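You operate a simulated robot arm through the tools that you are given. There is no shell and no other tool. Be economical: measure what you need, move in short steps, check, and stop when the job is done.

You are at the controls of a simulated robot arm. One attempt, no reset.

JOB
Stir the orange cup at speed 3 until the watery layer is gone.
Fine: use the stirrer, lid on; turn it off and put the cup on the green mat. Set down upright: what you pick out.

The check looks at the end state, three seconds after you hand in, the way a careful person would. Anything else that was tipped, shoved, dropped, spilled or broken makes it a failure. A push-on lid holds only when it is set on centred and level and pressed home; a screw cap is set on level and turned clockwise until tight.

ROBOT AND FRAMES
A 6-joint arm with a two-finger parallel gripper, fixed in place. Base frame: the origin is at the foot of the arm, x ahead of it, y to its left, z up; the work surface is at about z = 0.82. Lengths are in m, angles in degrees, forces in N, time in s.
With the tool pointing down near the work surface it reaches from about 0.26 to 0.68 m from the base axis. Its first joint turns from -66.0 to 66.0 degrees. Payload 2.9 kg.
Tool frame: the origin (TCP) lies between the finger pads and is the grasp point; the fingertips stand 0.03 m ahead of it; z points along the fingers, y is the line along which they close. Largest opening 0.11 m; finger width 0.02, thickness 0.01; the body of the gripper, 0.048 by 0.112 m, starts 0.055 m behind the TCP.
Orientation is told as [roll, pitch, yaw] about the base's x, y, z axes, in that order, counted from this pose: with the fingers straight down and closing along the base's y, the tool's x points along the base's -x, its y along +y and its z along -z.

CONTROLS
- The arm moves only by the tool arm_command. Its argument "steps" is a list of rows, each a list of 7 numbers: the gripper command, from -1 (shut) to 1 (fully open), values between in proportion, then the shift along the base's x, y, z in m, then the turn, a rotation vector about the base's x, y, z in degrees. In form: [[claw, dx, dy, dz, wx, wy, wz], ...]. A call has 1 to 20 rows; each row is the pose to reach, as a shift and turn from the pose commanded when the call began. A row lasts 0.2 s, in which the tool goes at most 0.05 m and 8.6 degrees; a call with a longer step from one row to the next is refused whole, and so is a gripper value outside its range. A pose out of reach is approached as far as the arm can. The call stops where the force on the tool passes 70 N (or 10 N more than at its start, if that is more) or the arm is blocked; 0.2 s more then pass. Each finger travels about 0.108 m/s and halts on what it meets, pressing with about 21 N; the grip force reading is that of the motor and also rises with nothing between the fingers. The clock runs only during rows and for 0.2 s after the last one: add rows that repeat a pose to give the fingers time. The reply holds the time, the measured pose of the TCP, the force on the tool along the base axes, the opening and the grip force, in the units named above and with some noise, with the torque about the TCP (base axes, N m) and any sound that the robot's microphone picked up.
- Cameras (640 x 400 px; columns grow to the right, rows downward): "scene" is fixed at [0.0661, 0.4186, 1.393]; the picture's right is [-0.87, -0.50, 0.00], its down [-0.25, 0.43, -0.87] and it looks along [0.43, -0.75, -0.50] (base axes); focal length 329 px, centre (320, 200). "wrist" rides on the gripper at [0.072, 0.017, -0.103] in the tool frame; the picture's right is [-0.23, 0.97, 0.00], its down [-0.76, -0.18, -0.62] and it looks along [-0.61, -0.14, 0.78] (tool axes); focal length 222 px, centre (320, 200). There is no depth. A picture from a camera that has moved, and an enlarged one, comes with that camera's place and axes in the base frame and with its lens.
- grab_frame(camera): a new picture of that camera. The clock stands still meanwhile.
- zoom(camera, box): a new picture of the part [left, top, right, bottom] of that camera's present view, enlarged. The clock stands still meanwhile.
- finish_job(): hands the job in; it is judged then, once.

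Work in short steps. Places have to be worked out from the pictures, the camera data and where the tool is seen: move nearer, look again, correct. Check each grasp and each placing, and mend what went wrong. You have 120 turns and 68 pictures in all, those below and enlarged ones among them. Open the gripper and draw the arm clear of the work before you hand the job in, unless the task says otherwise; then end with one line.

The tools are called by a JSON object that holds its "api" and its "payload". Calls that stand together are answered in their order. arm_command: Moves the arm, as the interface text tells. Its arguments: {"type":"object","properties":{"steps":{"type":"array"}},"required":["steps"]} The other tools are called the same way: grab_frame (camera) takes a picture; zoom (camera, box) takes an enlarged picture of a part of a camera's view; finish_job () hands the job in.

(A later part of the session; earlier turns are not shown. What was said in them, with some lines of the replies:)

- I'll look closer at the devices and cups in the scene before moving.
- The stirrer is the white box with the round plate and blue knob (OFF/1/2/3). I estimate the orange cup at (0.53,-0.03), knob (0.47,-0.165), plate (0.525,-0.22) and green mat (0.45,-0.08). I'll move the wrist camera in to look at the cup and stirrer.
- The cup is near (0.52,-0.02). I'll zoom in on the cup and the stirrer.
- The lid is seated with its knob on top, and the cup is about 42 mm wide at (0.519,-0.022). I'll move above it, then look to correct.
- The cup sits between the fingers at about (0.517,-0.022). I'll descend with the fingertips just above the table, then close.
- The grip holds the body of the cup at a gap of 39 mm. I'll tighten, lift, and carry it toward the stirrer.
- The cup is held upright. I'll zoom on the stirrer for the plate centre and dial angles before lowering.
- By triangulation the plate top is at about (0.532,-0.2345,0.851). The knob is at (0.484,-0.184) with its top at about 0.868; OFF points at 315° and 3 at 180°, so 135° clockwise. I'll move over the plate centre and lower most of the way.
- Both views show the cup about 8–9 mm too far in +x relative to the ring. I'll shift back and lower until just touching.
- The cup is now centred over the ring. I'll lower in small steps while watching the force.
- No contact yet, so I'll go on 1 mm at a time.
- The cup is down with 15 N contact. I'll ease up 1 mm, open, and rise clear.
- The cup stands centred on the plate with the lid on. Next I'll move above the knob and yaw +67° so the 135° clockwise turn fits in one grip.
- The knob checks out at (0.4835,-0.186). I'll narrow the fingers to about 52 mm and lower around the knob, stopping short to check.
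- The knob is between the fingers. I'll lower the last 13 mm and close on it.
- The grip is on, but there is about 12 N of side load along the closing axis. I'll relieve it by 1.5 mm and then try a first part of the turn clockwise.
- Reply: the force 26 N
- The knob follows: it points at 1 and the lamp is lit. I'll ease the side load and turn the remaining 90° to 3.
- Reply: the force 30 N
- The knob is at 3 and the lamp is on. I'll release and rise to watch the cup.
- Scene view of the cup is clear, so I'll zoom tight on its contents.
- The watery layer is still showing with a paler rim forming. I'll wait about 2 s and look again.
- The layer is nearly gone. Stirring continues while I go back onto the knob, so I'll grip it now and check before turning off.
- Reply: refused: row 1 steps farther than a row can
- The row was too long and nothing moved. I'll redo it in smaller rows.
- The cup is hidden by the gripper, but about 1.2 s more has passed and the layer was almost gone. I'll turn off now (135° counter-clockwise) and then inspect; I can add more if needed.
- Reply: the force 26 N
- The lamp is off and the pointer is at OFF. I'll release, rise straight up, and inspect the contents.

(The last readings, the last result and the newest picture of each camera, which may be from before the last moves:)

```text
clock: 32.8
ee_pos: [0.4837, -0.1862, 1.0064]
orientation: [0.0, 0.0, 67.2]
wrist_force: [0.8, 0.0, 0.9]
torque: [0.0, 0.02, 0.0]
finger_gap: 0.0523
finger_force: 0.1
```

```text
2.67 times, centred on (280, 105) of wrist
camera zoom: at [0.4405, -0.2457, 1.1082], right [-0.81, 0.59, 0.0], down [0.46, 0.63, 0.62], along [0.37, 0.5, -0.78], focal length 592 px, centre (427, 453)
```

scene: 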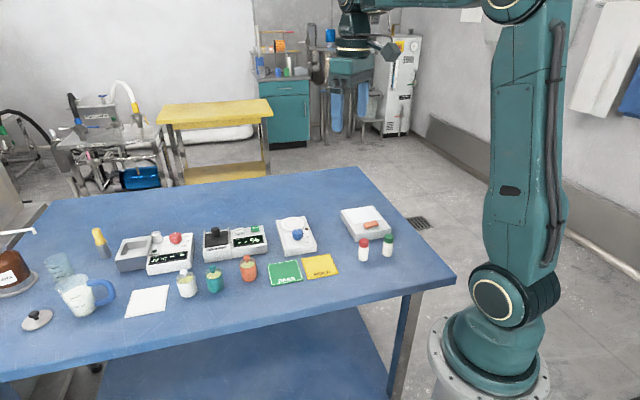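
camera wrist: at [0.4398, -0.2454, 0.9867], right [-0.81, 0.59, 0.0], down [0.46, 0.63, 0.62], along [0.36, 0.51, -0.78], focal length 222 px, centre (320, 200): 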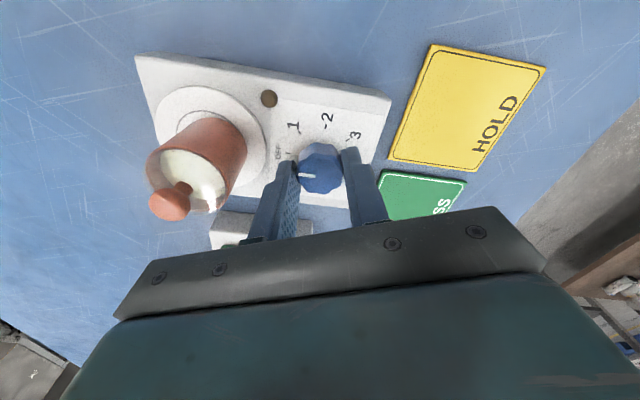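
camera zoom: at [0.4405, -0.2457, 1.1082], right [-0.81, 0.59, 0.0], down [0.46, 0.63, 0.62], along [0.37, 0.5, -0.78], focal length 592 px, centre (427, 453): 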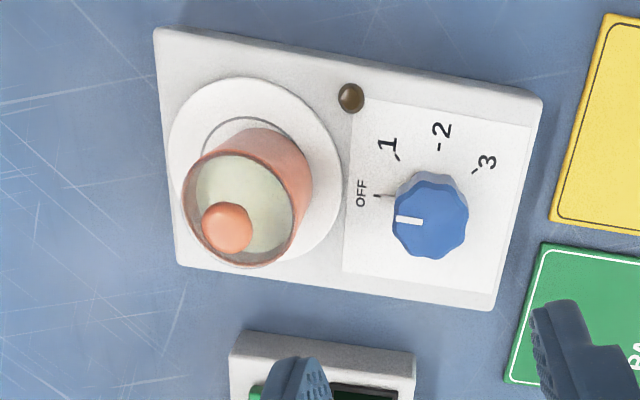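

The surface is now uniformly pale and unchanged since 26.4 s, so the watery layer is gone and the stirrer is OFF. I'll rotate back and position above the cup.

{"api": "arm_command", "payload": {"steps": [[0.3, 0.005, -0.006, 0, 0, 0, -8.4], [0.3, 0.011, -0.012, 0, 0, 0, -16.8], [0.3, 0.017, -0.018, 0, 0, 0, -25.2], [0.3, 0.023, -0.024, 0, 0, 0, -33.6], [0.3, 0.029, -0.03, 0, 0, 0, -42], [0.3, 0.035, -0.036, 0, 0, 0, -50.4], [0.3, 0.041, -0.042, 0, 0, 0, -58.8], [0.3, 0.046, -0.048, 0, 0, 0, -67.2], [0.3, 0.046, -0.048, -0.03, 0, 0, -67.2], [0.3, 0.046, -0.048, -0.03, 0, 0, -67.2]]}}

{"api": "grab_frame", "payload": {"camera": "wrist"}}

{"api": "zoom", "payload": {"camera": "scene", "box": [248, 180, 344, 260]}}

```text
clock: 35.0
ee_pos: [0.5303, -0.2344, 0.9734]
orientation: [0.0, 0.0, -0.1]
wrist_force: [0.3, -0.1, -0.2]
torque: [-0.01, 0.03, -0.02]
finger_gap: 0.0716
finger_force: 0.0
```

```text
26 pictures are left
camera wrist: at [0.4585, -0.2173, 1.0767], right [0.23, 0.97, 0.0], down [0.76, -0.18, 0.62], along [0.61, -0.14, -0.78], focal length 222 px, centre (320, 200)
```

wrist: 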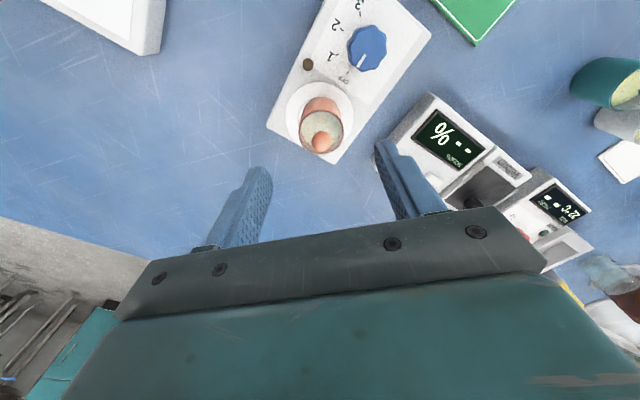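

```text
5.00 times, centred on (296, 220) of scene
camera zoom: at [0.0661, 0.4186, 1.393], right [-0.87, -0.5, 0.0], down [-0.25, 0.43, -0.87], along [0.43, -0.75, -0.5], focal length 1645 px, centre (440, 100)
```

zoom: 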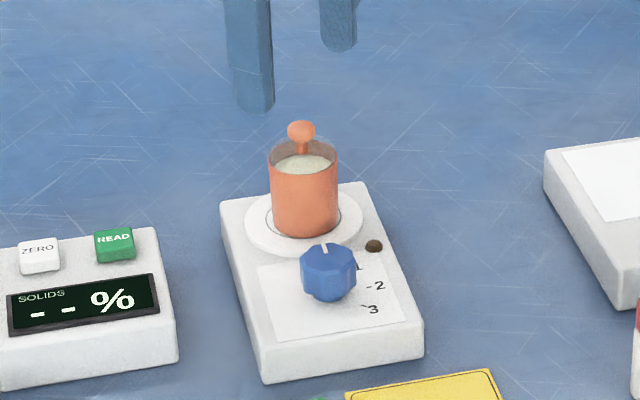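

The cup is unmoved below the gripper. I'll descend to z≈0.892 and grip it.

{"api": "arm_command", "payload": {"steps": [[0.3, -0.001, 0, -0.03, 0, 0, 0], [0.3, -0.001, 0, -0.06, 0, 0, 0], [0.3, -0.001, 0, -0.082, 0, 0, 0], [0.3, -0.001, 0, -0.082, 0, 0, 0], [0, -0.001, 0, -0.082, 0, 0, 0], [-0.3, -0.001, 0, -0.082, 0, 0, 0], [-0.6, -0.001, 0, -0.082, 0, 0, 0], [-0.6, -0.001, 0, -0.082, 0, 0, 0]]}}

{"api": "zoom", "payload": {"camera": "scene", "box": [272, 190, 332, 240]}}

```text
clock: 36.8
ee_pos: [0.5278, -0.2332, 0.8932]
orientation: [0.0, 0.0, 0.0]
wrist_force: [-0.2, 0.4, 0.1]
torque: [0.05, 0.0, -0.01]
finger_gap: 0.0388
finger_force: 21.0
```

```text
8.00 times, centred on (302, 215) of scene
camera zoom: at [0.0661, 0.4186, 1.393], right [-0.87, -0.5, 0.0], down [-0.25, 0.43, -0.87], along [0.43, -0.75, -0.5], focal length 2632 px, centre (464, 80)
```

zoom: 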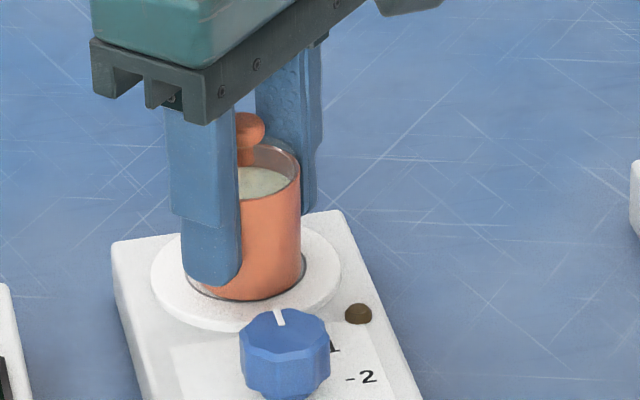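

The cup is gripped firmly. I'll lift and carry it to above the green mat at (0.452,-0.077).

{"api": "arm_command", "payload": {"steps": [[-0.6, 0, 0, 0.02, 0, 0, 0], [-0.6, 0, 0, 0.06, 0, 0, 0], [-0.6, 0, 0, 0.1, 0, 0, 0], [-0.6, -0.016, 0.031, 0.1, 0, 0, 0], [-0.6, -0.032, 0.062, 0.1, 0, 0, 0], [-0.6, -0.048, 0.093, 0.1, 0, 0, 0], [-0.6, -0.064, 0.124, 0.1, 0, 0, 0], [-0.6, -0.079, 0.156, 0.1, 0, 0, 0], [-0.6, -0.079, 0.156, 0.06, 0, 0, 0], [-0.6, -0.079, 0.156, 0.03, 0, 0, 0], [-0.6, -0.079, 0.156, 0.03, 0, 0, 0]]}}

{"api": "zoom", "payload": {"camera": "scene", "box": [248, 210, 344, 290]}}

{"api": "grab_frame", "payload": {"camera": "wrist"}}

```text
clock: 39.2
ee_pos: [0.4483, -0.0763, 0.9212]
orientation: [0.0, 0.0, 0.0]
wrist_force: [0.1, 0.0, -1.1]
torque: [0.01, -0.01, -0.03]
finger_gap: 0.0389
finger_force: 20.9
```

```text
5.00 times, centred on (296, 250) of scene
camera zoom: at [0.0661, 0.4187, 1.393], right [-0.87, -0.5, 0.0], down [-0.25, 0.43, -0.87], along [0.43, -0.75, -0.5], focal length 1645 px, centre (440, -50)
```

zoom: 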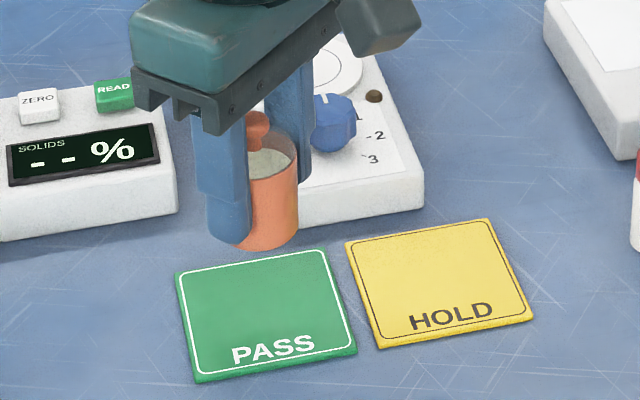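

```text
22 pictures are left
camera wrist: at [0.3762, -0.0587, 1.0233], right [0.23, 0.97, 0.0], down [0.76, -0.18, 0.62], along [0.61, -0.14, -0.78], focal length 222 px, centre (320, 200)
```

wrist: 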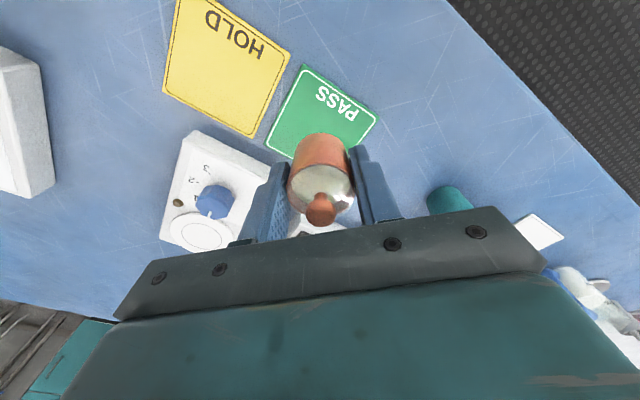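

The mat centre computes to about (0.457,-0.080), so I'll shift 6 mm/−3 mm and lower to just above it.

{"api": "arm_command", "payload": {"steps": [[-0.6, 0.006, -0.003, -0.01, 0, 0, 0], [-0.6, 0.006, -0.003, -0.03, 0, 0, 0], [-0.6, 0.006, -0.003, -0.048, 0, 0, 0], [-0.6, 0.006, -0.003, -0.048, 0, 0, 0]]}}

{"api": "zoom", "payload": {"camera": "scene", "box": [248, 220, 344, 300]}}

```text
clock: 40.2
ee_pos: [0.455, -0.08, 0.8742]
orientation: [0.0, -0.1, 0.0]
wrist_force: [-0.6, 0.1, -1.1]
torque: [-0.03, 0.0, 0.0]
finger_gap: 0.0387
finger_force: 21.2
```

```text
5.00 times, centred on (296, 260) of scene
camera zoom: at [0.0661, 0.4186, 1.393], right [-0.87, -0.5, 0.0], down [-0.25, 0.43, -0.87], along [0.43, -0.75, -0.5], focal length 1645 px, centre (440, -100)
```

zoom: 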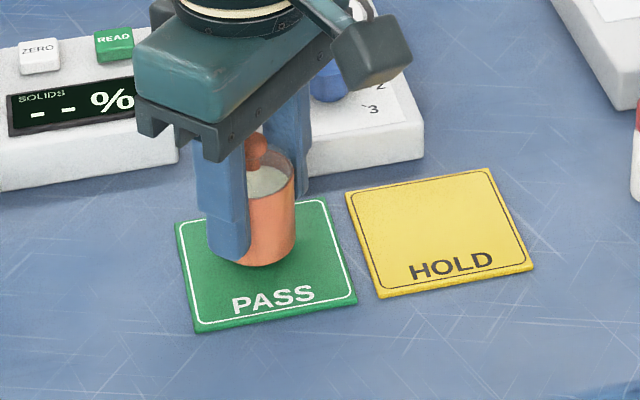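

It is well over the mat. I'll lower in small steps to contact.

{"api": "arm_command", "payload": {"steps": [[-0.6, 0, 0, -0.004, 0, 0, 0], [-0.6, 0, 0, -0.007, 0, 0, 0], [-0.6, 0, 0, -0.008, 0, 0, 0], [-0.6, 0, 0, -0.008, 0, 0, 0]]}}

{"api": "arm_command", "payload": {"steps": [[-0.6, 0, 0, -0.001, 0, 0, 0], [-0.6, 0, 0, -0.001, 0, 0, 0]]}}

{"api": "arm_command", "payload": {"steps": [[-0.6, 0, 0, -0.001, 0, 0, 0], [-0.6, 0, 0, -0.001, 0, 0, 0]]}}

```text
clock: 41.2
ee_pos: [0.4555, -0.0802, 0.868]
orientation: [0.0, 0.0, 0.0]
wrist_force: [-0.4, 0.0, -0.3]
torque: [0.0, -0.04, 0.02]
finger_gap: 0.0388
finger_force: 21.2
```

```text
clock: 41.8
ee_pos: [0.4551, -0.0801, 0.8669]
orientation: [0.1, 0.0, -0.1]
wrist_force: [-4.2, 0.8, 10.2]
torque: [-0.02, 0.15, 0.01]
finger_gap: 0.0388
finger_force: 20.8
```

```text
clock: 42.4
ee_pos: [0.4565, -0.0809, 0.8656]
orientation: [0.0, -0.2, 0.0]
wrist_force: [-2.6, -1.2, 15.8]
torque: [0.0, -0.03, 0.04]
finger_gap: 0.039
finger_force: 20.6
```

The cup has landed with about 15 N. I'll ease up, open, and rise clear.

{"api": "arm_command", "payload": {"steps": [[-0.6, 0, 0, 0.001, 0, 0, 0], [-0.2, 0, 0, 0.001, 0, 0, 0], [0.1, 0, 0, 0.001, 0, 0, 0], [0.3, 0, 0, 0.001, 0, 0, 0], [0.3, 0, 0, 0.001, 0, 0, 0], [0.3, 0, 0, 0.03, 0, 0, 0], [0.3, 0, 0, 0.07, 0, 0, 0], [0.3, 0, 0, 0.11, 0, 0, 0], [0.5, -0.02, 0, 0.15, 0, 0, 0], [0.8, -0.05, -0.02, 0.18, 0, 0, 0], [1, -0.08, -0.05, 0.2, 0, 0, 0], [1, -0.08, -0.05, 0.2, 0, 0, 0]]}}

{"api": "zoom", "payload": {"camera": "scene", "box": [248, 200, 344, 280]}}

{"api": "grab_frame", "payload": {"camera": "scene"}}

```text
clock: 45.0
ee_pos: [0.3769, -0.1298, 1.0664]
orientation: [0.0, 0.0, 0.0]
wrist_force: [-0.9, -0.1, 0.1]
torque: [-0.01, 0.0, 0.0]
finger_gap: 0.1101
finger_force: 0.0
```

```text
5.00 times, centred on (296, 240) of scene
camera zoom: at [0.0661, 0.4186, 1.393], right [-0.87, -0.5, 0.0], down [-0.25, 0.43, -0.87], along [0.43, -0.75, -0.5], focal length 1645 px, centre (440, 0)
```

zoom: 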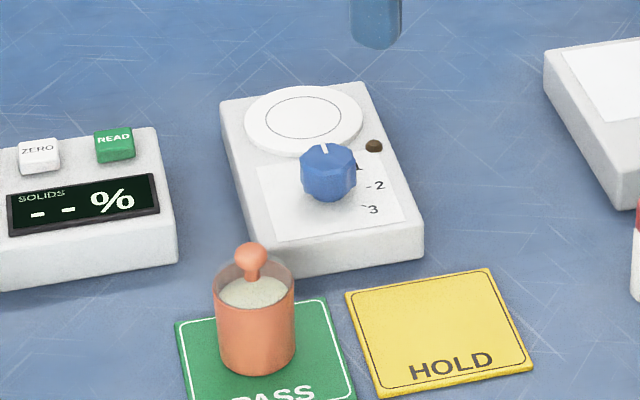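

```text
19 pictures are left
```

scene: 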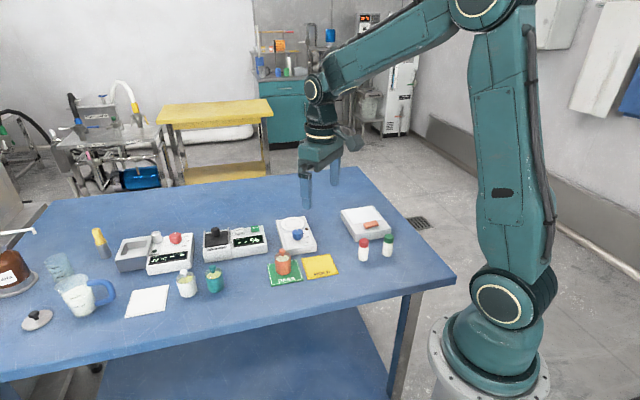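

The cup is upright on the green mat with its lid on, the stirrer is off and the arm is clear. One last close look at the contents.

{"api": "zoom", "payload": {"camera": "scene", "box": [270, 244, 300, 269]}}

```text
16.00 times, centred on (285, 256) of scene
camera zoom: at [0.0661, 0.4186, 1.393], right [-0.87, -0.5, 0.0], down [-0.25, 0.43, -0.87], along [0.43, -0.75, -0.5], focal length 5265 px, centre (880, -704)
```

zoom: 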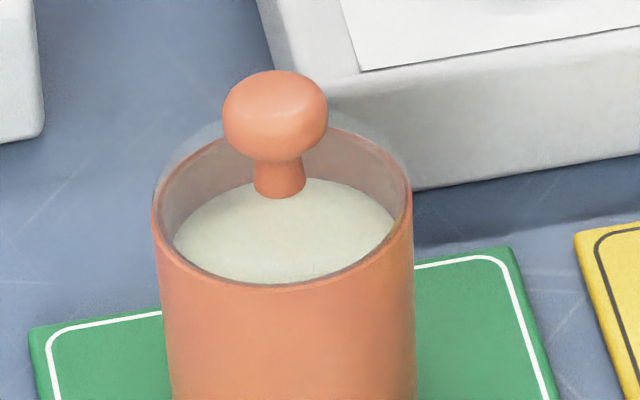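

The contents are uniform with no watery layer, so I'm handing in.

{"api": "finish_job", "payload": {}}

```text
The job is handed in.
```

I stirred the orange cup at speed 3 with its lid on until no watery layer showed, turned the stirrer off, and set the cup upright on the green mat with the arm clear.
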